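You operate a simulated robot arm through the tools that you are given. There is no shell and no other tool. Be economical: measure what you need, move in short steps, check, and stop when the job is done.

Carry out the task below with a simulated robot arm. There is one attempt and no reset: what you move stays moved.

Task
Knead the small mixer's shaggy dough on medium until smooth.
Fine: then stop it, switch off and lower the bowl.

The check looks at the end state, three seconds after you hand in, the way a careful person would. Anything else that was tipped, shoved, dropped, spilled or broken makes it a failure.

Robot
A 7-joint arm with a fingered hand, fixed in place. Base frame: the origin is at the foot of the arm, x ahead of it, y to its left, z up. Units: mm, rad, N and s.
Its first joint turns from -1.204 to 3.002 rad. Payload 3.4 kg.
The tool frame sits at the grasp point between the pads (the TCP): z along the fingers, y along the line on which they close. The tips reach 25 mm beyond it. The gripper opens to 88 mm. The gripper's body begins 29 mm behind the TCP. The gripper is a hand of 4 fingers: y runs from the thumb to the fingers, the wrist lies at [-13, -97, -162] in the tool frame, and closing takes about 1.5 s.
Orientation is that of the tool frame in the base frame, as a unit quaternion [x, y, z, w]. With the fingers straight down and the wrist toward the robot, the tool's x, y and z point along [0, 1, 0], [1, 0, 0] and [0, 0, -1] of the base frame.

Tools
- The arm moves only by the tool move_arm. Its arguments are lists of equal length, an entry for each row: "linear": the shift along the base's x, y, z in units of 200 mm (1.0 is 200 mm), a list of three; "turn": the turn, a rotation vector about the base's x, y, z in units of 90 degrees (1.0 is 90 degrees), a list of three. In form: {"linear": [[dx, dy, dz], ...], "turn": [[rx, ry, rz], ...]}. A call has 1 to 12 rows; each row is the pose to reach, as a shift and turn from the pose commanded when the call began. "fingers" is the opening, from 0 (shut) to 1 (fully open), set as the call begins (left out, the last holds). A call with a number of a shift or a turn outside -1 to 1 is refused whole. Rows are played at 5 a second. More than 50 mm and 0.15 rad between two rows, or a gripper value outside its range, and nothing of the call is played. A pose out of reach is approached as far as the arm can. The call stops where the force on the tool passes 90 N (or 10 N more than at its start, if that is more) or the arm is blocked; 0.2 s more then pass. The fingers move at their own pace (about 108 mm/s each) and stop on an object; they squeeze with about 26 N. The grip force told is the motor's: it shows also when the fingers shut on nothing. Time passes only in rows, and 0.2 s behind the last, so rows that repeat a pose let the fingers close. It gives the time, the measured TCP pose, the force on the tool (base axes), the opening and the grip force at its end, in the units of the frame above (readings bear some noise), with the torque about the TCP (base axes, N m) and any sound that the robot's microphone picked up.
- Cameras (640 x 400 px; columns grow to the right, rows downward): "scene" is fixed at [51.7, -651, 1516.8]; the picture's right is [0.79, -0.61, 0.00], its down [-0.39, -0.50, -0.77] and it looks along [0.47, 0.61, -0.63] (base axes); focal length 323 px, centre (320, 200). "wrist" rides on the gripper at [64, -83, -98] in the tool frame; the picture's right is [-0.62, 0.37, -0.69], its down [-0.71, -0.63, 0.30] and it looks along [-0.32, 0.68, 0.65] (tool axes); focal length 265 px, centre (320, 200). There is no depth. A picture from a camera that has moved, and an enlarged one, comes with that camera's place and axes in the base frame and with its lens.
- get_image(camera): a new picture of that camera. The clock stands still meanwhile.
- raise_lower(by): slides the trunk up (or, below 0, down) by that many mm; the arm rides with it, the base frame stays. It gives what a move gives, with no picture.
- hand_shape(shape): the hand has 4 fingers and takes this shape, open, in about a second: jaw (thumb against the fingers, like two jaws); tri (thumb and two fingers); tip (a fingertip pinch); poke (one finger out to press); point (the index stretched); flat (the hand flat); cup (the hand cupped); fist (a fist). The gripper value then closes the fingers along that shape, each until it touches; the sizes above hold for jaw. It gives what a move gives, with no picture.
- enlarge(camera, box): a new picture of the part [left, top, right, bottom] of that camera's present view, enlarged. The clock stands still meanwhile.
- close_job(): hands the job in; it is judged then, once.

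Go step by step. Nothing tells you positions but the pictures and the camera data: compare them with the known pose of the tool, close in by small moves and look again before you grip or let go. The budget is 120 turns and 68 pictures, counting those below and the enlarged ones. Unless the task says otherwise, let go and move clear before handing in, and close with one line.

The tools are called by a JSON object that holds its "op" and its "data". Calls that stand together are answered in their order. move_arm: Moves the arm, as the interface text tells. Its arguments: {"type":"object","properties":{"linear":{"type":"array"},"turn":{"type":"array"},"fingers":{"type":"number"}},"required":["linear","turn"]} The other tools are called the same way: raise_lower (by) slides the trunk up or down; hand_shape (shape) gives the hand a shape; get_image (camera) takes a picture; enlarge (camera, box) takes an enlarged picture of a part of a camera's view; close_job () hands the job in.

At the start:

```text
t: 0.0
eef_pos: [548.3, -20.4, 1193.5]
tcp_rot: [0.707, 0.707, 0.0, 0.0]
contact_force: [0.0, 0.4, -0.2]
wrist_torque: [-0.02, 0.02, -0.01]
grip_width: 87.6
grip_force: 0.2
shape: jaw
trunk travel left (down, up): [-775.0, 65.0]
```

scene: 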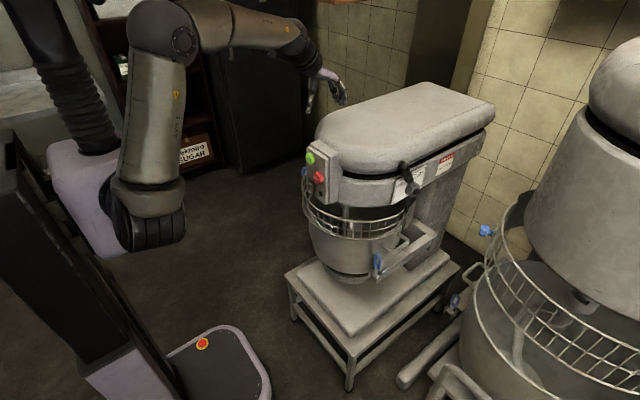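
wrist: 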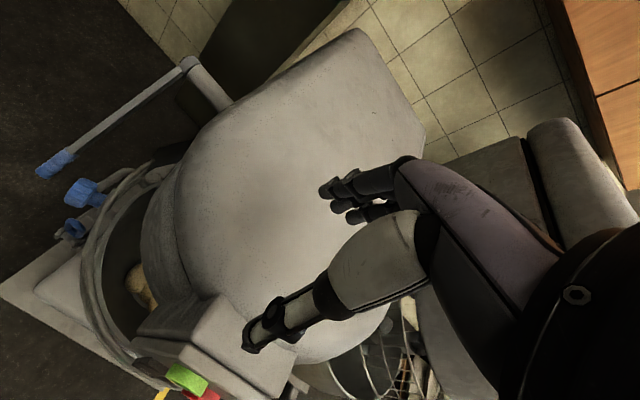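

I see a small mixer on a stand with a green/red button box at its front, a lever on the side and a blue-handled bowl lift. I'll take enlarged views first.

{"op": "enlarge", "data": {"camera": "scene", "box": [280, 120, 480, 245]}}

{"op": "enlarge", "data": {"camera": "scene", "box": [280, 190, 480, 315]}}

{"op": "enlarge", "data": {"camera": "wrist", "box": [0, 150, 320, 400]}}

{"op": "enlarge", "data": {"camera": "scene", "box": [295, 145, 375, 195]}}

{"op": "enlarge", "data": {"camera": "scene", "box": [385, 140, 465, 190]}}

```text
3.20 times, centred on (380, 182) of scene
camera zoom: at [51.7, -651.0, 1516.8], right [0.79, -0.61, 0.0], down [-0.39, -0.5, -0.77], along [0.47, 0.61, -0.63], focal length 1034 px, centre (128, 256)
```

zoom: 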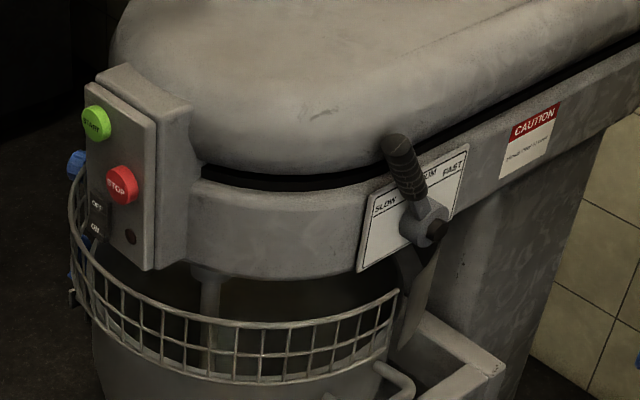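

```text
3.20 times, centred on (380, 252) of scene
camera zoom: at [51.7, -651.0, 1516.8], right [0.79, -0.61, 0.0], down [-0.39, -0.5, -0.77], along [0.47, 0.61, -0.63], focal length 1034 px, centre (128, 32)
```

zoom: 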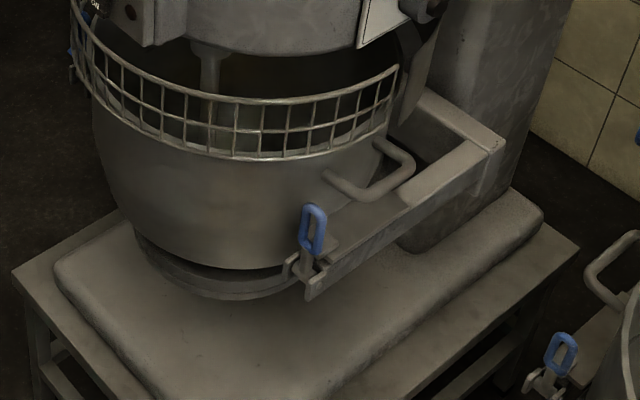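

```text
1.60 times, centred on (160, 275) of wrist
camera zoom: at [465.1, 44.0, 1292.3], right [0.37, -0.62, 0.69], down [-0.63, -0.71, -0.3], along [0.68, -0.32, -0.65], focal length 425 px, centre (576, 80)
```

zoom: 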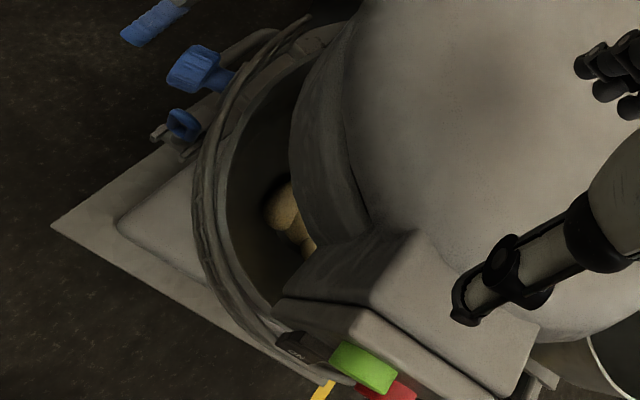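

```text
8.00 times, centred on (335, 170) of scene
camera zoom: at [51.7, -651.0, 1516.8], right [0.79, -0.61, 0.0], down [-0.39, -0.5, -0.77], along [0.47, 0.61, -0.63], focal length 2585 px, centre (200, 440)
```

zoom: 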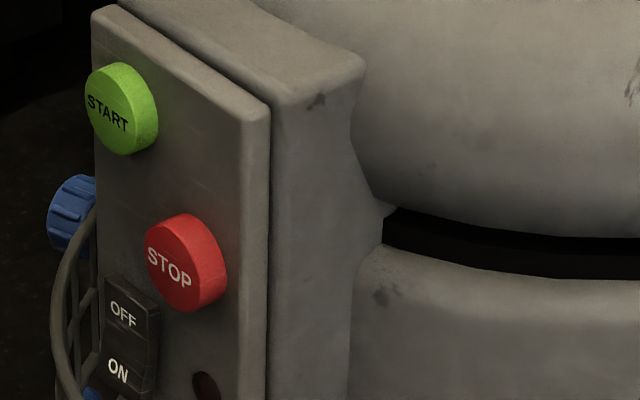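

```text
8.00 times, centred on (425, 165) of scene
camera zoom: at [51.7, -651.0, 1516.8], right [0.79, -0.61, 0.0], down [-0.39, -0.5, -0.77], along [0.47, 0.61, -0.63], focal length 2585 px, centre (-520, 480)
```

zoom: 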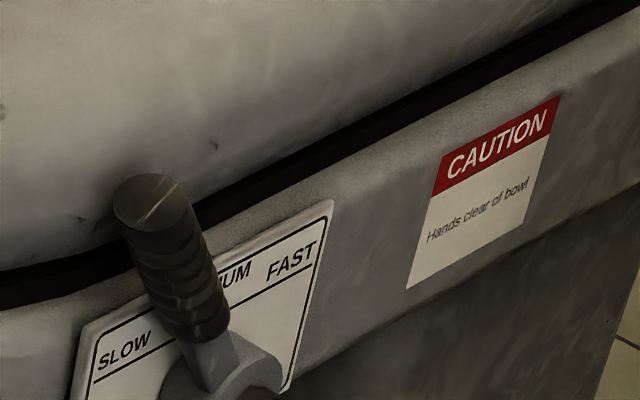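

The green button triangulates to about (480,-53,1056). The panel faces roughly -x, and the lift lever is on the +y side. I'm moving the hand left and back so the wrist camera can see the left side and bowl.

{"op": "move_arm", "data": {"linear": [[-0.15, 0.18, 0], [-0.3, 0.36, 0], [-0.45, 0.54, 0], [-0.6, 0.72, 0], [-0.7, 0.9, 0]], "turn": [[0, 0, 0], [0, 0, 0], [0, 0, 0], [0, 0, 0], [0, 0, 0]]}}

{"op": "get_image", "data": {"camera": "wrist"}}

```text
t: 1.2
eef_pos: [411.3, 158.7, 1172.3]
tcp_rot: [0.707, 0.706, -0.024, -0.028]
contact_force: [0.5, -0.8, 0.2]
wrist_torque: [-0.03, 0.0, -0.02]
grip_width: 87.9
grip_force: 0.1
shape: jaw
trunk travel left (down, up): [-775.0, 65.0]
```

```text
60 pictures are left
camera wrist: at [335.9, 222.9, 1277.7], right [0.42, -0.63, 0.66], down [-0.65, -0.71, -0.26], along [0.63, -0.32, -0.71], focal length 265 px, centre (320, 200)
```

wrist: 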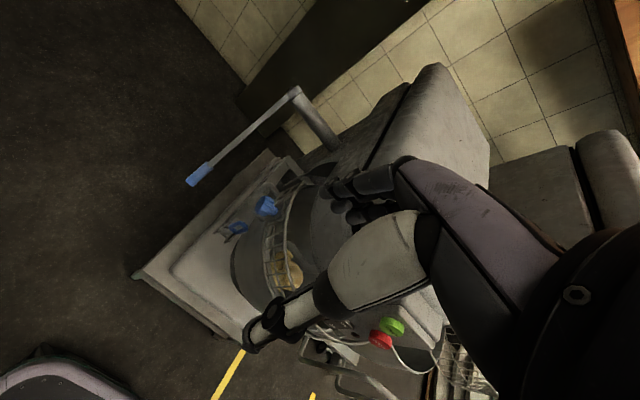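

The lift lever is visible on the left side. I'm zooming in on it and on the bowl.

{"op": "enlarge", "data": {"camera": "wrist", "box": [170, 70, 362, 190]}}

{"op": "enlarge", "data": {"camera": "wrist", "box": [210, 180, 370, 280]}}

```text
3.33 times, centred on (266, 130) of wrist
camera zoom: at [335.9, 222.9, 1277.7], right [0.42, -0.63, 0.66], down [-0.65, -0.71, -0.26], along [0.63, -0.32, -0.71], focal length 885 px, centre (500, 433)
```

zoom: 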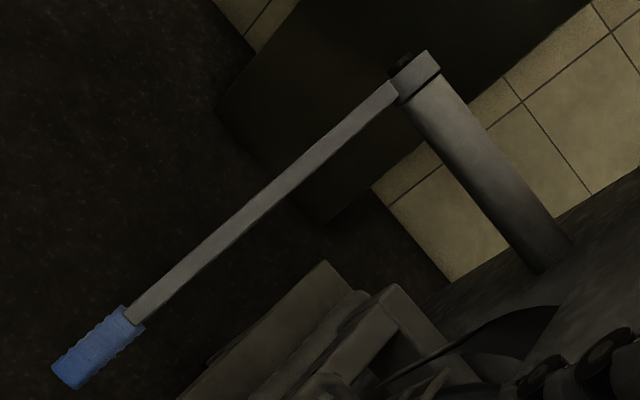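

```text
4.00 times, centred on (290, 230) of wrist
camera zoom: at [335.9, 222.9, 1277.7], right [0.42, -0.63, 0.66], down [-0.65, -0.71, -0.26], along [0.63, -0.32, -0.71], focal length 1062 px, centre (440, 80)
```

zoom: 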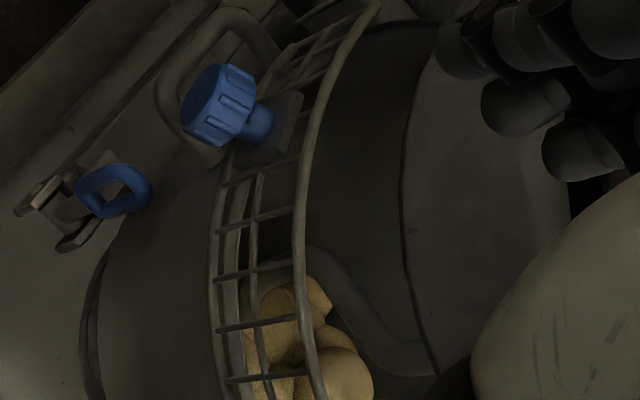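

The lift lever runs from a pivot near (917,243,810) down to a grip tip at about (637,245,626). Next I lower the trunk to see the bowl from lower down.

{"op": "raise_lower", "data": {"by": -250}}

{"op": "get_image", "data": {"camera": "wrist"}}

{"op": "get_image", "data": {"camera": "scene"}}

```text
t: 3.8
eef_pos: [410.2, 158.2, 929.6]
tcp_rot: [0.707, 0.707, -0.016, -0.025]
contact_force: [0.1, 0.5, 0.2]
wrist_torque: [-0.04, -0.03, 0.01]
grip_width: 87.5
grip_force: 0.1
shape: jaw
trunk travel left (down, up): [-525.0, 315.0]
```

```text
57 pictures are left
camera wrist: at [333.5, 221.2, 1032.7], right [0.41, -0.63, 0.66], down [-0.65, -0.71, -0.28], along [0.64, -0.32, -0.7], focal length 265 px, centre (320, 200)
```

wrist: 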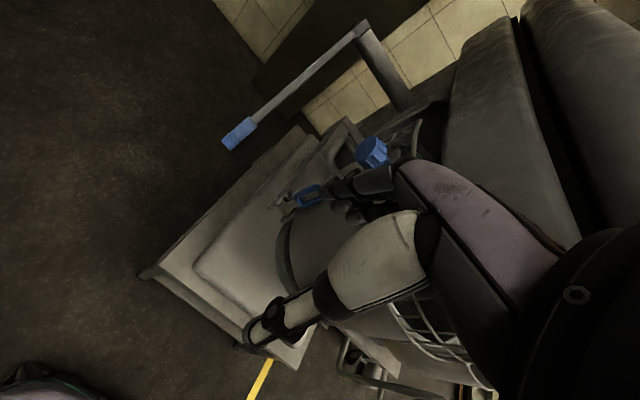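

```text
56 pictures are left
```

scene: 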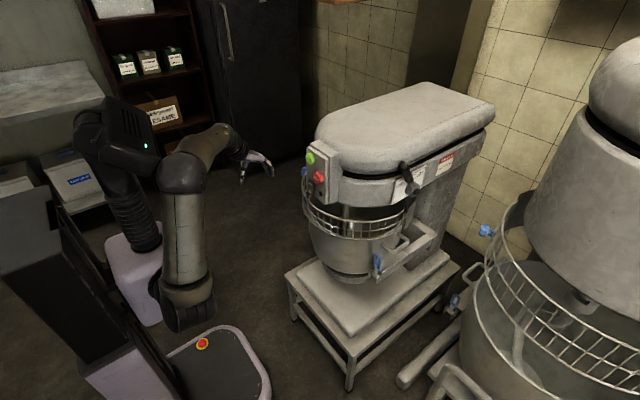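

The hand blocks the view and the camera looks steeply down. I'm pitching the tool up 45° so the camera looks level at the bowl.

{"op": "move_arm", "data": {"linear": [[0, 0, 0], [0, 0, 0], [0, 0, 0], [0, 0, 0], [0, 0, 0], [0, 0, 0]], "turn": [[0, -0.083, 0], [0, -0.166, 0], [0, -0.25, 0], [0, -0.333, 0], [0, -0.416, 0], [0, -0.5, 0]]}}

{"op": "get_image", "data": {"camera": "wrist"}}

```text
t: 5.4
eef_pos: [411.0, 158.7, 911.2]
tcp_rot: [0.67, 0.665, 0.239, 0.23]
contact_force: [-0.1, -0.5, 0.7]
wrist_torque: [-0.02, 0.01, 0.02]
grip_width: 88.0
grip_force: 0.1
shape: jaw
trunk travel left (down, up): [-525.0, 315.0]
stopped in row 6: the arm was blocked; the commanded pose is now the measured one
```

```text
55 pictures are left
camera wrist: at [285.5, 223.0, 936.3], right [-0.15, -0.63, 0.76], down [-0.3, -0.7, -0.64], along [0.94, -0.33, -0.09], focal length 265 px, centre (320, 200)
```

wrist: 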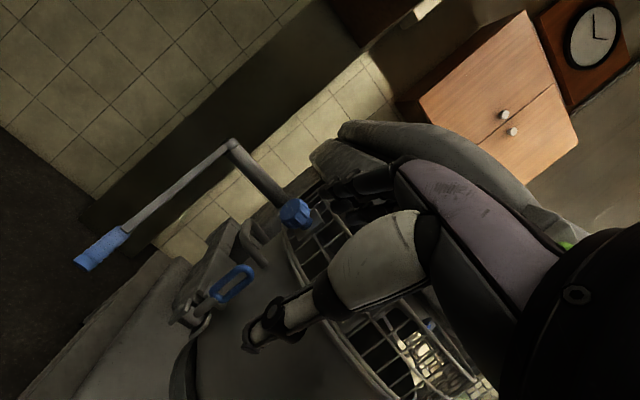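

The camera now looks level but the hand covers the bowl. I'm shifting 200 mm to the right so the bowl appears in the clear part of the view.

{"op": "move_arm", "data": {"linear": [[-0.1, 0, 0], [-0.15, -0.2, 0], [-0.15, -0.4, 0], [-0.15, -0.6, 0], [-0.15, -0.8, 0], [-0.15, -1.0, 0]], "turn": [[0, 0, 0], [0, 0, 0], [0, 0, 0], [0, 0, 0], [0, 0, 0], [0, 0, 0]]}}

{"op": "get_image", "data": {"camera": "wrist"}}

```text
t: 6.8
eef_pos: [414.2, -15.9, 934.7]
tcp_rot: [0.669, 0.663, 0.243, 0.232]
contact_force: [0.5, 0.0, 0.7]
wrist_torque: [-0.01, 0.0, -0.01]
grip_width: 87.8
grip_force: 0.0
shape: jaw
out of reach, approached as far as the arm can: row 5, 6
trunk travel left (down, up): [-525.0, 315.0]
```

```text
54 pictures are left
camera wrist: at [287.4, 47.5, 958.9], right [-0.15, -0.63, 0.76], down [-0.3, -0.7, -0.65], along [0.94, -0.33, -0.08], focal length 265 px, centre (320, 200)
```

wrist: 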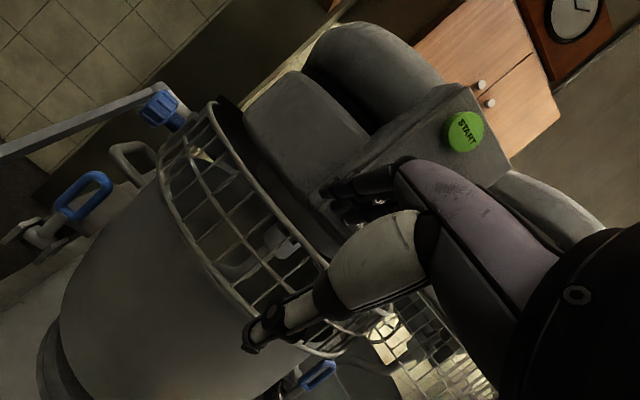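

{"op": "enlarge", "data": {"camera": "wrist", "box": [140, 70, 364, 210]}}

{"op": "enlarge", "data": {"camera": "wrist", "box": [160, 200, 352, 320]}}

```text
2.86 times, centred on (252, 140) of wrist
camera zoom: at [287.4, 47.5, 958.9], right [-0.15, -0.63, 0.76], down [-0.3, -0.7, -0.65], along [0.94, -0.33, -0.08], focal length 758 px, centre (514, 371)
```

zoom: 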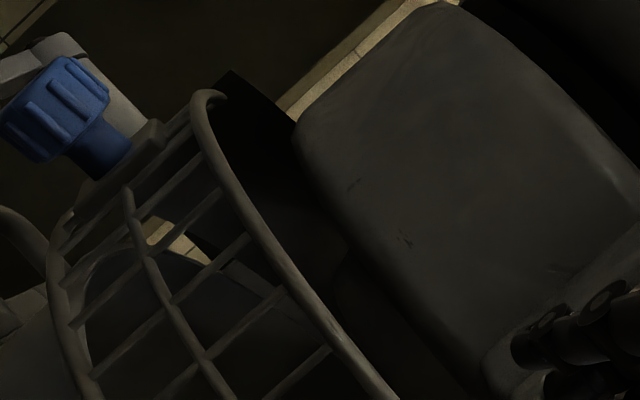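

```text
3.33 times, centred on (256, 260) of wrist
camera zoom: at [287.4, 47.5, 958.9], right [-0.15, -0.63, 0.76], down [-0.3, -0.7, -0.65], along [0.94, -0.33, -0.08], focal length 885 px, centre (533, 0)
```

zoom: 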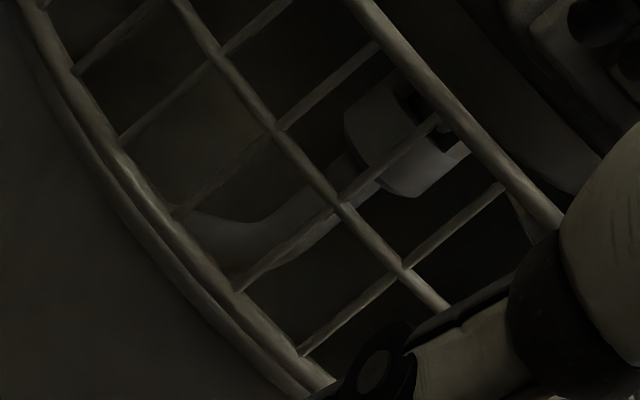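

The hook hangs inside the bowl and the bowl is held well above the base plate, so it looks raised. The speed lever leans toward SLOW. I'm now shaping the hand for poking and looking at where the fingertip sits.

{"op": "hand_shape", "data": {"shape": "poke"}}

{"op": "get_image", "data": {"camera": "wrist"}}

{"op": "enlarge", "data": {"camera": "scene", "box": [180, 100, 372, 220]}}

```text
t: 7.7
eef_pos: [413.5, -15.3, 934.7]
tcp_rot: [0.669, 0.664, 0.241, 0.231]
contact_force: [-0.3, 0.9, 0.2]
wrist_torque: [0.0, 0.04, -0.01]
grip_width: 0.2
grip_force: 0.0
shape: poke
trunk travel left (down, up): [-525.0, 315.0]
```

```text
51 pictures are left
camera wrist: at [287.2, 49.4, 958.8], right [-0.15, -0.63, 0.76], down [-0.3, -0.7, -0.65], along [0.94, -0.33, -0.08], focal length 265 px, centre (320, 200)
```

wrist: 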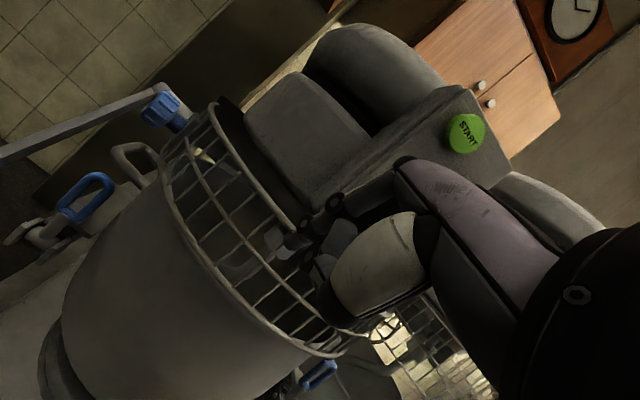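

```text
3.33 times, centred on (276, 160) of scene
camera zoom: at [51.7, -651.0, 1516.8], right [0.79, -0.61, 0.0], down [-0.39, -0.5, -0.77], along [0.47, 0.61, -0.63], focal length 1077 px, centre (467, 333)
```

zoom: 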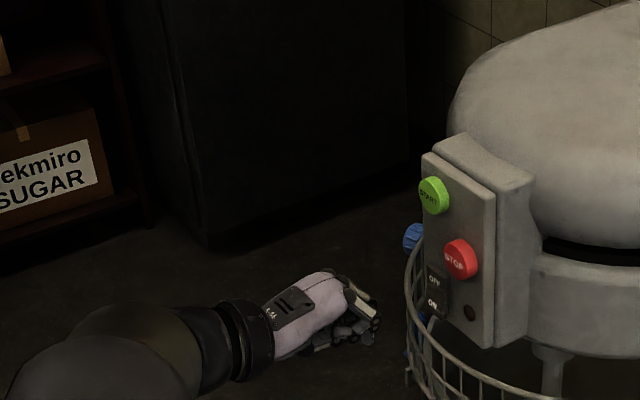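

{"op": "enlarge", "data": {"camera": "wrist", "box": [240, 140, 432, 260]}}

{"op": "enlarge", "data": {"camera": "scene", "box": [256, 165, 320, 205]}}

```text
3.33 times, centred on (336, 200) of wrist
camera zoom: at [287.2, 49.4, 958.8], right [-0.15, -0.63, 0.76], down [-0.3, -0.7, -0.65], along [0.94, -0.33, -0.08], focal length 885 px, centre (267, 200)
```

zoom: 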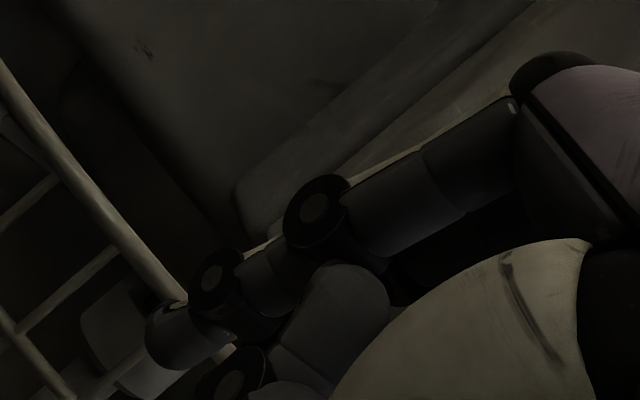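

```text
10.00 times, centred on (288, 185) of scene
camera zoom: at [51.7, -651.0, 1516.8], right [0.79, -0.61, 0.0], down [-0.39, -0.5, -0.77], along [0.47, 0.61, -0.63], focal length 3231 px, centre (640, 350)
```

zoom: 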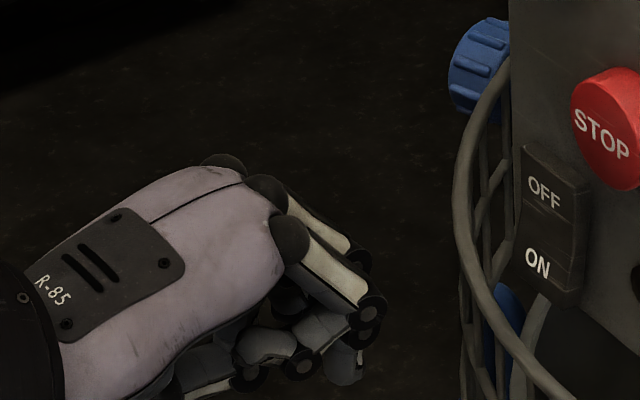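

The extended finger is hard to tell apart in poke. I'm trying the "point" shape for a clearly stretched index.

{"op": "hand_shape", "data": {"shape": "point"}}

{"op": "enlarge", "data": {"camera": "wrist", "box": [240, 140, 432, 260]}}

{"op": "enlarge", "data": {"camera": "scene", "box": [256, 165, 320, 205]}}

```text
t: 8.6
eef_pos: [413.1, -15.6, 935.7]
tcp_rot: [0.669, 0.664, 0.241, 0.231]
contact_force: [0.0, 0.4, 0.1]
wrist_torque: [-0.01, 0.01, -0.02]
grip_width: 0.0
grip_force: 0.1
shape: point
trunk travel left (down, up): [-525.0, 315.0]
```

```text
3.33 times, centred on (336, 200) of wrist
camera zoom: at [287.2, 49.3, 958.8], right [-0.15, -0.63, 0.76], down [-0.3, -0.7, -0.65], along [0.94, -0.33, -0.08], focal length 885 px, centre (267, 200)
```

zoom: 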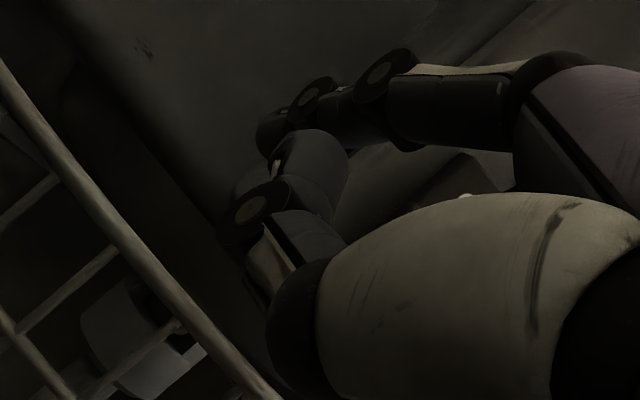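

```text
10.00 times, centred on (288, 185) of scene
camera zoom: at [51.7, -651.0, 1516.8], right [0.79, -0.61, 0.0], down [-0.39, -0.5, -0.77], along [0.47, 0.61, -0.63], focal length 3231 px, centre (640, 350)
```

zoom: 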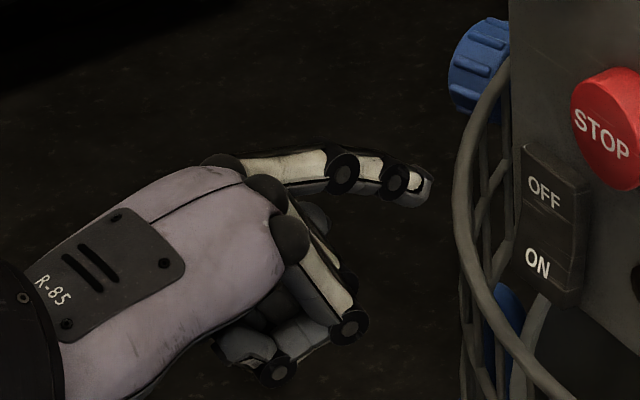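

In "point" the index stretches forward, with its tip at about (471,-3,950), i.e. TCP + (58,13,15). I'm lining it up with the ON half of the switch, which I take to be near (489,-36,932).

{"op": "move_arm", "data": {"linear": [[-0.02, -0.08, -0.04], [-0.02, -0.165, -0.09]], "turn": [[0, 0, 0], [0, 0, 0]]}}

{"op": "enlarge", "data": {"camera": "scene", "box": [272, 145, 336, 185]}}

{"op": "get_image", "data": {"camera": "wrist"}}

```text
t: 9.2
eef_pos: [430.6, -36.2, 928.7]
tcp_rot: [0.668, 0.665, 0.242, 0.231]
contact_force: [-0.6, 0.9, 0.1]
wrist_torque: [0.02, -0.01, 0.05]
grip_width: 0.1
grip_force: 0.1
shape: point
out of reach, approached as far as the arm can: row 1, 2
trunk travel left (down, up): [-525.0, 315.0]
```

```text
10.00 times, centred on (304, 165) of scene
camera zoom: at [51.7, -651.0, 1516.8], right [0.79, -0.61, 0.0], down [-0.39, -0.5, -0.77], along [0.47, 0.61, -0.63], focal length 3231 px, centre (480, 550)
```

zoom: 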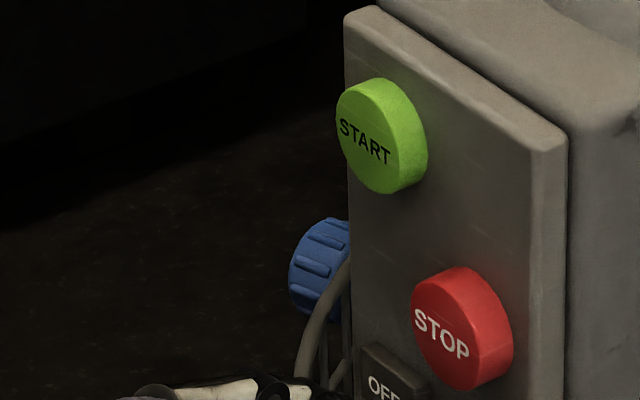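

```text
44 pictures are left
camera wrist: at [304.4, 29.1, 952.3], right [-0.15, -0.63, 0.76], down [-0.3, -0.7, -0.65], along [0.94, -0.32, -0.08], focal length 265 px, centre (320, 200)
```

wrist: 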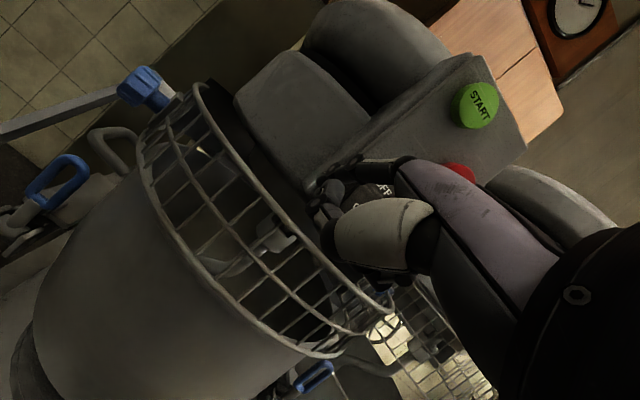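

The arm is at its inner reach limit here, so it was pushed outward. I'm moving clear to +y, raising the trunk and bringing the hand back down, which changes how far the arm folds.

{"op": "move_arm", "data": {"linear": [[0, 0.2, 0], [0, 0.4, 0], [-0.1, 0.6, 0]], "turn": [[0, 0, 0], [0, 0, 0], [0, 0, 0]]}}

{"op": "raise_lower", "data": {"by": 200}}

{"op": "move_arm", "data": {"linear": [[0, 0, -0.2], [-0.05, 0, -0.4], [-0.05, 0, -0.6], [-0.05, 0, -0.8], [-0.05, 0, -1.0]], "turn": [[0, 0, 0], [0, 0, 0], [0, 0, 0], [0, 0, 0], [0, 0, 0]]}}

```text
t: 10.0
eef_pos: [411.9, 86.1, 927.6]
tcp_rot: [0.672, 0.662, 0.242, 0.227]
contact_force: [-0.5, 0.3, -0.7]
wrist_torque: [0.01, -0.02, 0.02]
grip_width: 80.8
grip_force: 0.1
shape: point
trunk travel left (down, up): [-525.0, 315.0]
```

```text
t: 12.2
eef_pos: [411.9, 84.7, 1126.6]
tcp_rot: [0.671, 0.663, 0.242, 0.226]
contact_force: [-0.1, 0.1, 0.5]
wrist_torque: [0.01, -0.02, 0.01]
grip_width: 80.7
grip_force: 0.1
shape: point
trunk travel left (down, up): [-725.0, 115.0]
```

```text
t: 13.3
eef_pos: [414.7, 79.6, 940.3]
tcp_rot: [0.692, 0.639, 0.255, 0.217]
contact_force: [0.4, 0.5, 1.0]
wrist_torque: [0.0, 0.01, -0.02]
grip_width: 0.0
grip_force: 0.0
shape: point
trunk travel left (down, up): [-725.0, 115.0]
```

Checking that the target standoff is now reachable: tip just in front of ON means a TCP near (405,-49,918).

{"op": "move_arm", "data": {"linear": [[-0.06, -0.1, 0], [-0.1, -0.3, 0], [-0.1, -0.45, 0], [-0.1, -0.6, 0]], "turn": [[0, 0, 0], [0, 0, 0], [0, 0, 0], [0, 0, 0]]}}

{"op": "get_image", "data": {"camera": "scene"}}

```text
t: 14.3
eef_pos: [396.9, -19.8, 912.7]
tcp_rot: [0.668, 0.664, 0.242, 0.232]
contact_force: [0.1, 0.0, -0.1]
wrist_torque: [0.0, -0.02, 0.01]
grip_width: 0.0
grip_force: 0.1
shape: point
out of reach, approached as far as the arm can: row 3, 4
trunk travel left (down, up): [-725.0, 115.0]
```

```text
43 pictures are left
```

scene: 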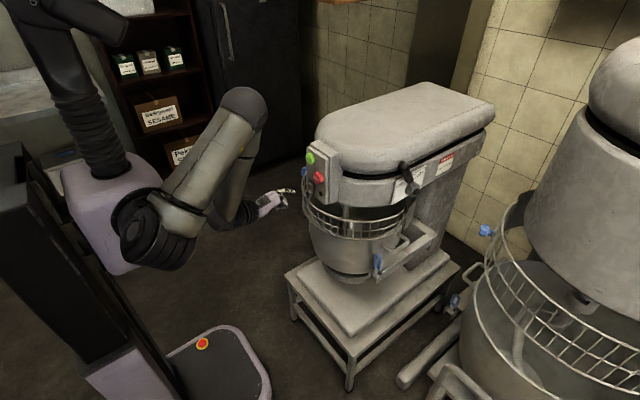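

Better posture now. I'm stepping to the standoff in front of ON and looking.

{"op": "move_arm", "data": {"linear": [[0.05, -0.07, 0.02], [0.07, -0.145, 0.03]], "turn": [[0, 0, 0], [0, 0, 0]]}}

{"op": "enlarge", "data": {"camera": "scene", "box": [264, 155, 344, 205]}}

```text
t: 14.9
eef_pos: [416.7, -44.9, 915.3]
tcp_rot: [0.668, 0.664, 0.243, 0.232]
contact_force: [-0.3, 0.2, 0.1]
wrist_torque: [0.04, 0.0, -0.04]
grip_width: 0.0
grip_force: 0.1
shape: point
out of reach, approached as far as the arm can: row 2
trunk travel left (down, up): [-725.0, 115.0]
```

```text
8.00 times, centred on (304, 180) of scene
camera zoom: at [51.7, -651.0, 1516.8], right [0.79, -0.61, 0.0], down [-0.39, -0.5, -0.77], along [0.47, 0.61, -0.63], focal length 2585 px, centre (448, 360)
```

zoom: 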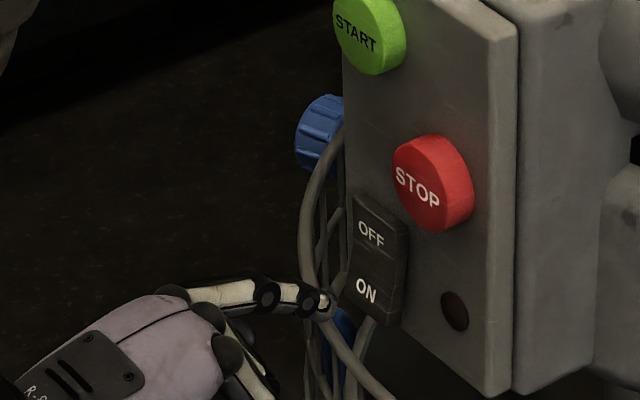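

The tip sits directly in front of the ON half, matching the computed position. Pushing gently in +x.

{"op": "move_arm", "data": {"linear": [[0.03, 0, -0.01], [0.06, 0, -0.02], [0.08, 0, -0.02], [0.1, 0, -0.02], [0.12, 0, -0.02]], "turn": [[0, 0, 0], [0, 0, 0], [0, 0, 0], [0, 0, 0], [0, 0, 0]]}}

{"op": "enlarge", "data": {"camera": "scene", "box": [264, 155, 344, 205]}}

```text
t: 16.1
eef_pos: [439.0, -44.6, 910.7]
tcp_rot: [0.669, 0.664, 0.242, 0.232]
contact_force: [-9.0, 0.8, -4.0]
wrist_torque: [-0.03, -0.05, 0.09]
grip_width: 80.3
grip_force: 0.1
shape: point
trunk travel left (down, up): [-725.0, 115.0]
```

```text
8.00 times, centred on (304, 180) of scene
camera zoom: at [51.7, -651.0, 1516.8], right [0.79, -0.61, 0.0], down [-0.39, -0.5, -0.77], along [0.47, 0.61, -0.63], focal length 2585 px, centre (448, 360)
```

zoom: 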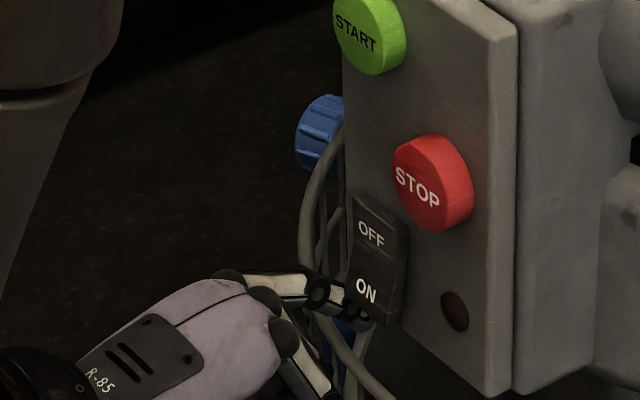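

Contact at 9 N, but the rocker hasn't clearly flipped and the finger flexed a little. Backing off slightly, rising a few mm and pushing further.

{"op": "move_arm", "data": {"linear": [[-0.04, 0, 0.04], [0.0, 0, 0.04], [0.04, 0, 0.04], [0.07, 0, 0.04], [0.09, 0, 0.04]], "turn": [[0, 0, 0], [0, 0, 0], [0, 0, 0], [0, 0, 0], [0, 0, 0]], "fingers": 1}}

{"op": "enlarge", "data": {"camera": "scene", "box": [264, 155, 344, 205]}}

```text
t: 17.4
eef_pos: [448.6, -43.4, 923.5]
tcp_rot: [0.666, 0.664, 0.245, 0.234]
contact_force: [-44.5, 1.8, 3.7]
wrist_torque: [0.04, -0.7, 0.46]
grip_width: 80.5
grip_force: 0.0
shape: point
trunk travel left (down, up): [-725.0, 115.0]
```

```text
8.00 times, centred on (304, 180) of scene
camera zoom: at [51.7, -651.0, 1516.8], right [0.79, -0.61, 0.0], down [-0.39, -0.5, -0.77], along [0.47, 0.61, -0.63], focal length 2585 px, centre (448, 360)
```

zoom: 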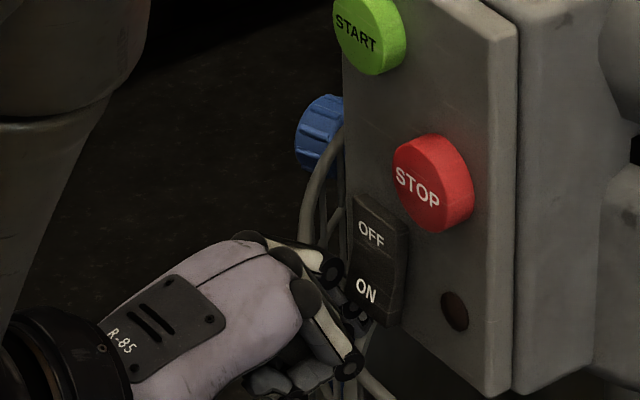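

44 N without a flip: the finger is bending down against the lower edge. I'm backing off, pitching the hand up so the finger hits straighter, and checking.

{"op": "move_arm", "data": {"linear": [[-0.1, 0, 0], [-0.2, 0, 0], [-0.2, 0, 0], [-0.2, 0, 0], [-0.2, 0, 0]], "turn": [[0, 0, 0], [0, 0, 0], [0, -0.08, 0], [0, -0.16, 0], [0, -0.22, 0]]}}

{"op": "enlarge", "data": {"camera": "scene", "box": [264, 155, 344, 205]}}

```text
t: 18.6
eef_pos: [437.2, -39.3, 930.0]
tcp_rot: [0.616, 0.615, 0.355, 0.342]
contact_force: [-17.0, -0.1, 0.5]
wrist_torque: [0.01, -0.65, 0.1]
grip_width: 80.8
grip_force: 0.2
shape: point
out of reach, approached as far as the arm can: row 5
trunk travel left (down, up): [-725.0, 115.0]
```

```text
8.00 times, centred on (304, 180) of scene
camera zoom: at [51.7, -651.0, 1516.8], right [0.79, -0.61, 0.0], down [-0.39, -0.5, -0.77], along [0.47, 0.61, -0.63], focal length 2585 px, centre (448, 360)
```

zoom: 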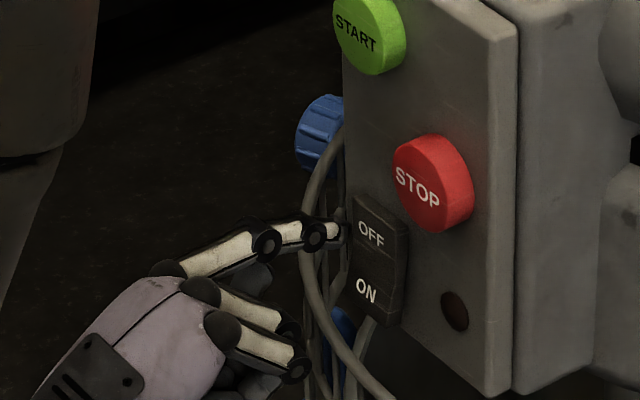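

Now the finger points straight, but its tip sits at OFF's left side, near (489,-22,951). I'm backing off, then shifting down 26 mm and right 14 mm.

{"op": "move_arm", "data": {"linear": [[-0.06, 0, 0], [-0.06, -0.06, -0.12], [-0.04, -0.07, -0.13]], "turn": [[0, 0, 0], [0, 0, 0], [0, 0, 0]]}}

{"op": "enlarge", "data": {"camera": "scene", "box": [264, 155, 344, 205]}}

```text
t: 19.4
eef_pos: [437.3, -42.6, 917.8]
tcp_rot: [0.616, 0.613, 0.355, 0.345]
contact_force: [-55.4, 0.7, 2.9]
wrist_torque: [0.05, -2.84, 0.61]
grip_width: 0.1
grip_force: 0.0
shape: point
out of reach, approached as far as the arm can: row 1, 2, 3
trunk travel left (down, up): [-725.0, 115.0]
```

```text
8.00 times, centred on (304, 180) of scene
camera zoom: at [51.7, -651.0, 1516.8], right [0.79, -0.61, 0.0], down [-0.39, -0.5, -0.77], along [0.47, 0.61, -0.63], focal length 2585 px, centre (448, 360)
```

zoom: 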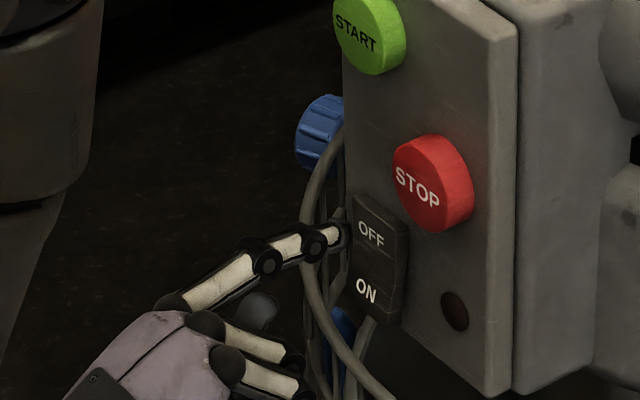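

The inner reach limit keeps me pressed on OFF. I'm sliding off to +y, then raising the trunk further so the arm is less folded.

{"op": "move_arm", "data": {"linear": [[0, 0.1, 0], [-0.1, 0.3, 0], [-0.15, 0.5, 0], [-0.2, 0.7, 0]], "turn": [[0, 0.06, 0], [0, 0.06, 0], [0, 0.06, 0], [0, 0.06, 0]]}}

{"op": "raise_lower", "data": {"by": 114}}

{"op": "move_arm", "data": {"linear": [[0, 0, -0.2], [0, 0, -0.4], [0, 0, -0.6]], "turn": [[0, 0, 0], [0, 0, 0], [0, 0, 0]]}}

{"op": "move_arm", "data": {"linear": [[0, -0.15, 0], [0, -0.3, 0], [0, -0.45, 0], [0, -0.55, 0]], "turn": [[0, 0, 0], [0, 0, 0], [0, 0, 0], [0, 0, 0]]}}

```text
t: 20.4
eef_pos: [408.0, 100.6, 913.5]
tcp_rot: [0.634, 0.629, 0.323, 0.313]
contact_force: [-0.5, 0.5, 0.0]
wrist_torque: [0.02, 0.02, -0.03]
grip_width: 80.6
grip_force: 0.0
shape: point
trunk travel left (down, up): [-725.0, 115.0]
```

```text
t: 21.8
eef_pos: [407.8, 97.3, 1026.2]
tcp_rot: [0.633, 0.629, 0.325, 0.313]
contact_force: [-0.5, -0.1, -0.1]
wrist_torque: [0.04, -0.01, 0.0]
grip_width: 80.5
grip_force: 0.0
shape: point
trunk travel left (down, up): [-839.0, 1.0]
```

```text
t: 22.6
eef_pos: [409.6, 97.7, 905.2]
tcp_rot: [0.634, 0.629, 0.323, 0.314]
contact_force: [1.1, 0.0, 0.1]
wrist_torque: [-0.02, 0.01, -0.02]
grip_width: 80.6
grip_force: 0.0
shape: point
trunk travel left (down, up): [-839.0, 1.0]
```

```text
t: 23.6
eef_pos: [425.7, -5.9, 905.8]
tcp_rot: [0.633, 0.63, 0.323, 0.312]
contact_force: [1.0, 0.3, 0.9]
wrist_torque: [0.01, 0.0, -0.01]
grip_width: 80.6
grip_force: 0.0
shape: point
out of reach, approached as far as the arm can: row 2, 3, 4
trunk travel left (down, up): [-839.0, 1.0]
```

The limit is the wrist coming too close to the shoulder. Yawing the hand -30° moves the wrist outward, so the finger will come in from the front-left.

{"op": "move_arm", "data": {"linear": [[-0.02, 0.1, 0], [-0.02, 0.1, 0], [-0.02, 0.1, 0], [-0.02, 0.1, 0]], "turn": [[0, 0, -0.085], [0, 0, -0.17], [0, 0, -0.255], [0, 0, -0.333]]}}

{"op": "move_arm", "data": {"linear": [[-0.02, -0.1, 0], [-0.02, -0.17, 0]], "turn": [[0, 0, 0], [0, 0, 0]]}}

{"op": "enlarge", "data": {"camera": "scene", "box": [264, 155, 344, 205]}}

```text
t: 24.6
eef_pos: [437.6, 4.9, 904.3]
tcp_rot: [0.775, 0.445, 0.231, 0.384]
contact_force: [0.0, -0.3, -1.1]
wrist_torque: [0.0, 0.01, 0.03]
grip_width: 80.6
grip_force: 0.1
shape: point
out of reach, approached as far as the arm can: row 2, 3, 4
trunk travel left (down, up): [-839.0, 1.0]
```

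```text
t: 25.2
eef_pos: [434.2, -27.9, 906.0]
tcp_rot: [0.774, 0.444, 0.231, 0.388]
contact_force: [-18.0, 5.1, 3.5]
wrist_torque: [-0.21, -0.73, -0.01]
grip_width: 80.6
grip_force: 0.0
shape: point
out of reach, approached as far as the arm can: row 2
trunk travel left (down, up): [-839.0, 1.0]
```

```text
8.00 times, centred on (304, 180) of scene
camera zoom: at [51.7, -651.0, 1516.8], right [0.79, -0.61, 0.0], down [-0.39, -0.5, -0.77], along [0.47, 0.61, -0.63], focal length 2585 px, centre (448, 360)
```

zoom: 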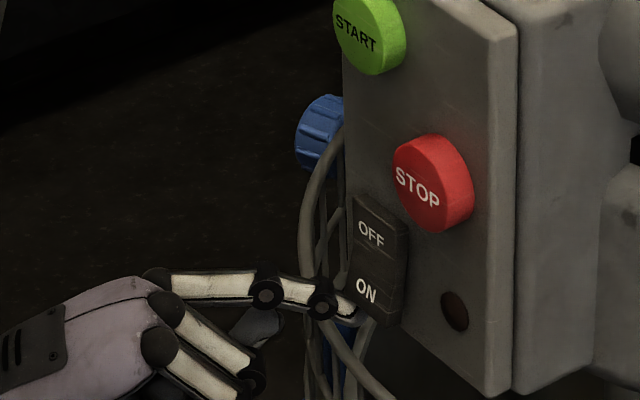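

The tip now touches the lower-left of ON. I'm pushing on, slightly right and up.

{"op": "move_arm", "data": {"linear": [[0.0, -0.04, 0.03], [0.03, -0.06, 0.04], [0.06, -0.07, 0.04], [0.09, -0.07, 0.04]], "turn": [[0, 0, 0], [0, 0, 0], [0, 0, 0], [0, 0, 0]]}}

{"op": "enlarge", "data": {"camera": "scene", "box": [264, 155, 344, 205]}}

```text
t: 26.2
eef_pos: [451.4, -41.5, 911.9]
tcp_rot: [0.774, 0.444, 0.233, 0.387]
contact_force: [-25.1, 4.4, -12.0]
wrist_torque: [0.0, -0.36, -0.06]
grip_width: 80.6
grip_force: 0.0
shape: point
out of reach, approached as far as the arm can: row 1
trunk travel left (down, up): [-839.0, 1.0]
heard: click
```

```text
8.00 times, centred on (304, 180) of scene
camera zoom: at [51.7, -651.0, 1516.8], right [0.79, -0.61, 0.0], down [-0.39, -0.5, -0.77], along [0.47, 0.61, -0.63], focal length 2585 px, centre (448, 360)
```

zoom: 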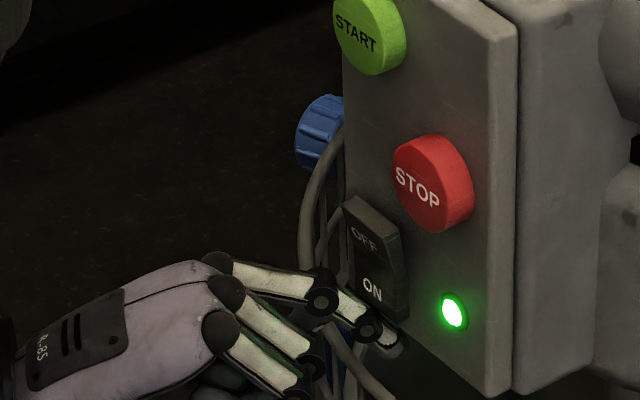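

The power switch clicked ON and the green lamp is lit. I'm now backing away to the left, rising and turning the tool back to pointing down.

{"op": "move_arm", "data": {"linear": [[0, 0.1, 0], [-0.05, 0.3, 0], [-0.15, 0.5, 0], [-0.2, 0.7, 0], [-0.2, 0.7, 0.12], [-0.2, 0.7, 0.25], [-0.2, 0.7, 0.37], [-0.2, 0.7, 0.5], [-0.2, 0.7, 0.62], [-0.2, 0.7, 0.75], [-0.2, 0.7, 0.87], [-0.2, 0.7, 1.0]], "turn": [[0, 0, 0], [0, 0, 0], [0, 0, 0], [0, 0, 0], [0.02, 0.073, 0.0385], [0.039, 0.146, 0.077], [0.059, 0.22, 0.1155], [0.0785, 0.293, 0.154], [0.098, 0.366, 0.1925], [0.118, 0.439, 0.231], [0.137, 0.512, 0.27], [0.157, 0.5855, 0.308]]}}

{"op": "move_arm", "data": {"linear": [[0, 0, 0.2], [0, 0, 0.4], [0.2, -0.1, 0.5], [0.4, -0.2, 0.5], [0.6, -0.3, 0.5], [0.7, -0.5, 0.5]], "turn": [[0, 0, 0], [0, 0, 0], [0, 0, 0], [0, 0, 0], [0, 0, 0], [0, 0, 0]]}}

```text
t: 28.8
eef_pos: [414.1, 97.5, 1113.4]
tcp_rot: [0.712, 0.702, 0.002, -0.008]
contact_force: [-0.3, 0.1, 0.2]
wrist_torque: [0.01, 0.02, -0.01]
grip_width: 80.5
grip_force: 0.1
shape: point
out of reach, approached as far as the arm can: row 3, 4, 5
trunk travel left (down, up): [-839.0, 1.0]
```

```text
t: 30.2
eef_pos: [555.9, -4.2, 1211.7]
tcp_rot: [0.711, 0.703, 0.003, -0.008]
contact_force: [-0.8, -0.6, 0.8]
wrist_torque: [0.03, 0.0, -0.01]
grip_width: 80.4
grip_force: 0.0
shape: point
trunk travel left (down, up): [-839.0, 1.0]
```

Going over the head to the right side with some extra height so I can look at the speed lever.

{"op": "move_arm", "data": {"linear": [[0, 0, 0.2], [0, -0.2, 0.3], [0, -0.4, 0.3], [0, -0.6, 0.3], [0, -0.8, 0.3], [0, -1.0, 0.3]], "turn": [[0, 0, 0], [0, 0, 0], [0, 0, 0], [0, 0, 0], [0, 0, 0], [0, 0, 0]]}}

{"op": "get_image", "data": {"camera": "wrist"}}

{"op": "get_image", "data": {"camera": "scene"}}

```text
t: 31.6
eef_pos: [555.1, -204.6, 1272.7]
tcp_rot: [0.711, 0.703, 0.003, -0.008]
contact_force: [0.3, 0.4, 0.1]
wrist_torque: [-0.03, 0.02, -0.01]
grip_width: 80.5
grip_force: 0.0
shape: point
trunk travel left (down, up): [-839.0, 1.0]
```

```text
35 pictures are left
camera wrist: at [473.2, -140.6, 1371.0], right [0.37, -0.63, 0.68], down [-0.64, -0.7, -0.31], along [0.68, -0.32, -0.66], focal length 265 px, centre (320, 200)
```

wrist: 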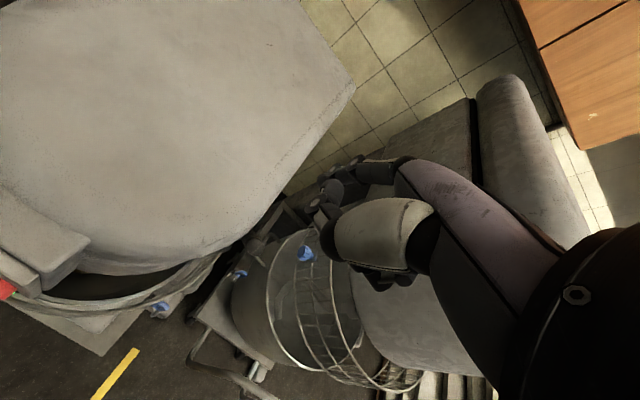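

```text
34 pictures are left
```

scene: 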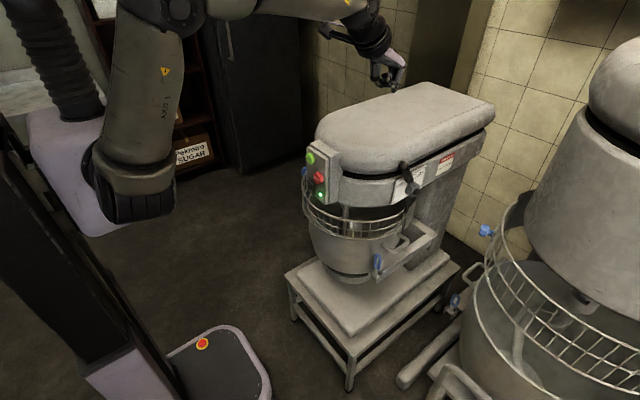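

{"op": "enlarge", "data": {"camera": "wrist", "box": [210, 160, 370, 260]}}

```text
4.00 times, centred on (290, 210) of wrist
camera zoom: at [473.2, -140.6, 1371.0], right [0.37, -0.63, 0.68], down [-0.64, -0.7, -0.31], along [0.68, -0.32, -0.66], focal length 1062 px, centre (440, 160)
```

zoom: 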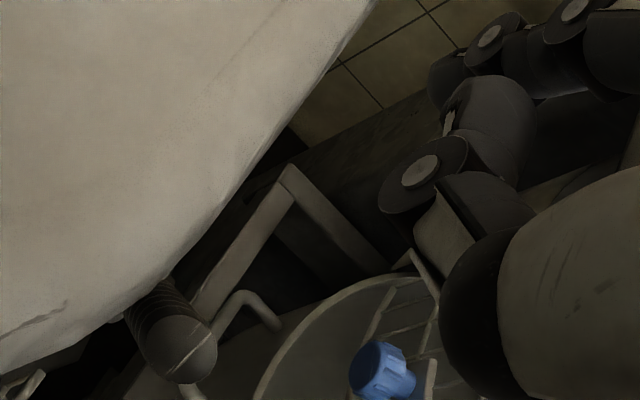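

The lever's grip tip triangulates to about (635,-240,1072), leaning forward (SLOW) from a hub near (737,-215,929). MEDIUM should be upright. I'm switching to jaws and moving above the grip.

{"op": "hand_shape", "data": {"shape": "jaw"}}

{"op": "move_arm", "data": {"linear": [[0.2, -0.1, 0], [0.42, -0.25, 0], [0.42, -0.25, -0.2], [0.42, -0.25, -0.4], [0.42, -0.25, -0.6]], "turn": [[0, 0, 0], [0, 0, 0], [0, 0, 0], [0, 0, 0], [0, 0, 0]], "fingers": 1}}

{"op": "enlarge", "data": {"camera": "scene", "box": [345, 95, 473, 175]}}

{"op": "enlarge", "data": {"camera": "wrist", "box": [210, 140, 402, 260]}}

```text
t: 32.5
eef_pos: [554.9, -201.4, 1271.4]
tcp_rot: [0.712, 0.703, 0.001, -0.007]
contact_force: [0.4, 1.1, 0.2]
wrist_torque: [-0.05, 0.0, -0.04]
grip_width: 87.7
grip_force: 0.1
shape: jaw
trunk travel left (down, up): [-839.0, 1.0]
```

```text
refused: row 2 steps farther than a row can; nothing moved
```

```text
5.00 times, centred on (409, 135) of scene
camera zoom: at [51.7, -651.0, 1516.8], right [0.79, -0.61, 0.0], down [-0.39, -0.5, -0.77], along [0.47, 0.61, -0.63], focal length 1615 px, centre (-125, 525)
```

zoom: 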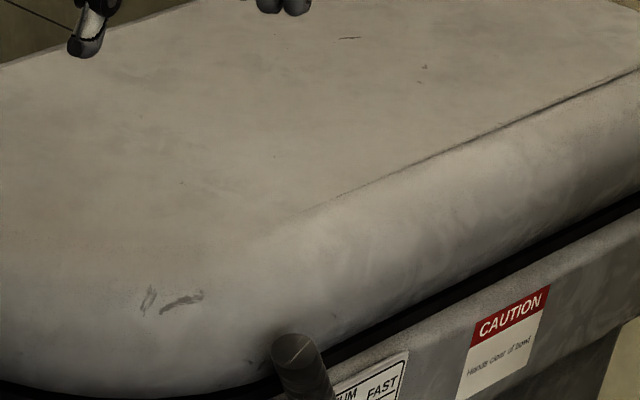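

```text
3.33 times, centred on (306, 200) of wrist
camera zoom: at [473.3, -138.3, 1371.2], right [0.37, -0.63, 0.68], down [-0.64, -0.7, -0.31], along [0.68, -0.32, -0.66], focal length 885 px, centre (367, 200)
```

zoom: 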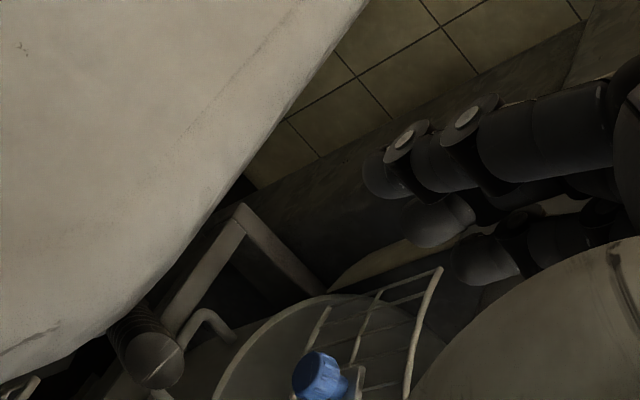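

One step was too long, so nothing moved. Repeating with shorter steps, stopping at z≈1150 first.

{"op": "move_arm", "data": {"linear": [[0.2, -0.1, 0], [0.35, -0.2, 0], [0.42, -0.26, 0], [0.42, -0.26, -0.2], [0.42, -0.26, -0.4], [0.42, -0.26, -0.6]], "turn": [[0, 0, 0], [0, 0, 0], [0, 0, 0], [0, 0, 0], [0, 0, 0], [0, 0, 0]], "fingers": 1}}

{"op": "enlarge", "data": {"camera": "scene", "box": [345, 95, 473, 175]}}

```text
t: 33.9
eef_pos: [639.8, -254.4, 1151.4]
tcp_rot: [0.711, 0.703, 0.002, -0.007]
contact_force: [-0.1, -0.3, -0.2]
wrist_torque: [0.0, 0.0, 0.03]
grip_width: 87.8
grip_force: 0.0
shape: jaw
trunk travel left (down, up): [-839.0, 1.0]
```

```text
5.00 times, centred on (409, 135) of scene
camera zoom: at [51.7, -651.0, 1516.8], right [0.79, -0.61, 0.0], down [-0.39, -0.5, -0.77], along [0.47, 0.61, -0.63], focal length 1615 px, centre (-125, 525)
```

zoom: 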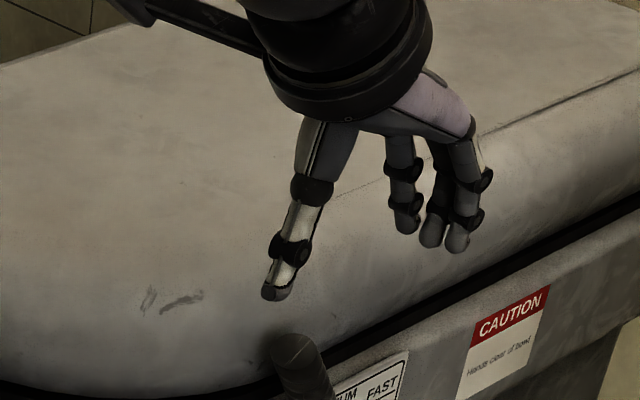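

The prediction matches the picture: thumb and fingers will straddle the grip. I'm lowering around it.

{"op": "move_arm", "data": {"linear": [[0.02, 0.01, -0.15], [0.02, 0.01, -0.3], [0.02, 0.01, -0.45]], "turn": [[0, 0, 0], [0, 0, 0], [0, 0, 0]]}}

{"op": "enlarge", "data": {"camera": "scene", "box": [355, 105, 483, 185]}}

```text
t: 34.7
eef_pos: [642.5, -252.9, 1061.3]
tcp_rot: [0.711, 0.703, 0.002, -0.007]
contact_force: [-0.2, -0.8, 0.6]
wrist_torque: [0.02, 0.01, -0.03]
grip_width: 87.7
grip_force: 0.0
shape: jaw
trunk travel left (down, up): [-839.0, 1.0]
```

```text
5.00 times, centred on (419, 145) of scene
camera zoom: at [51.7, -651.0, 1516.8], right [0.79, -0.61, 0.0], down [-0.39, -0.5, -0.77], along [0.47, 0.61, -0.63], focal length 1615 px, centre (-175, 475)
```

zoom: 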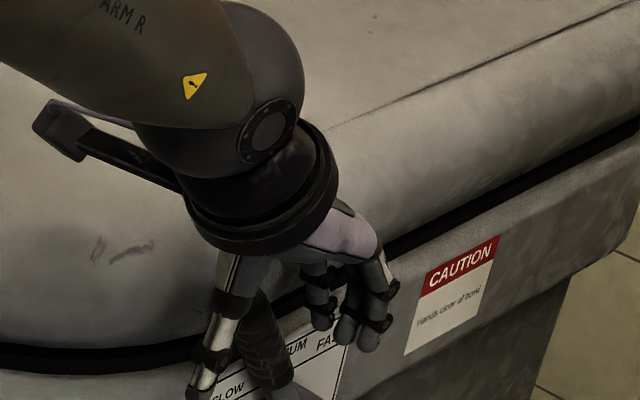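

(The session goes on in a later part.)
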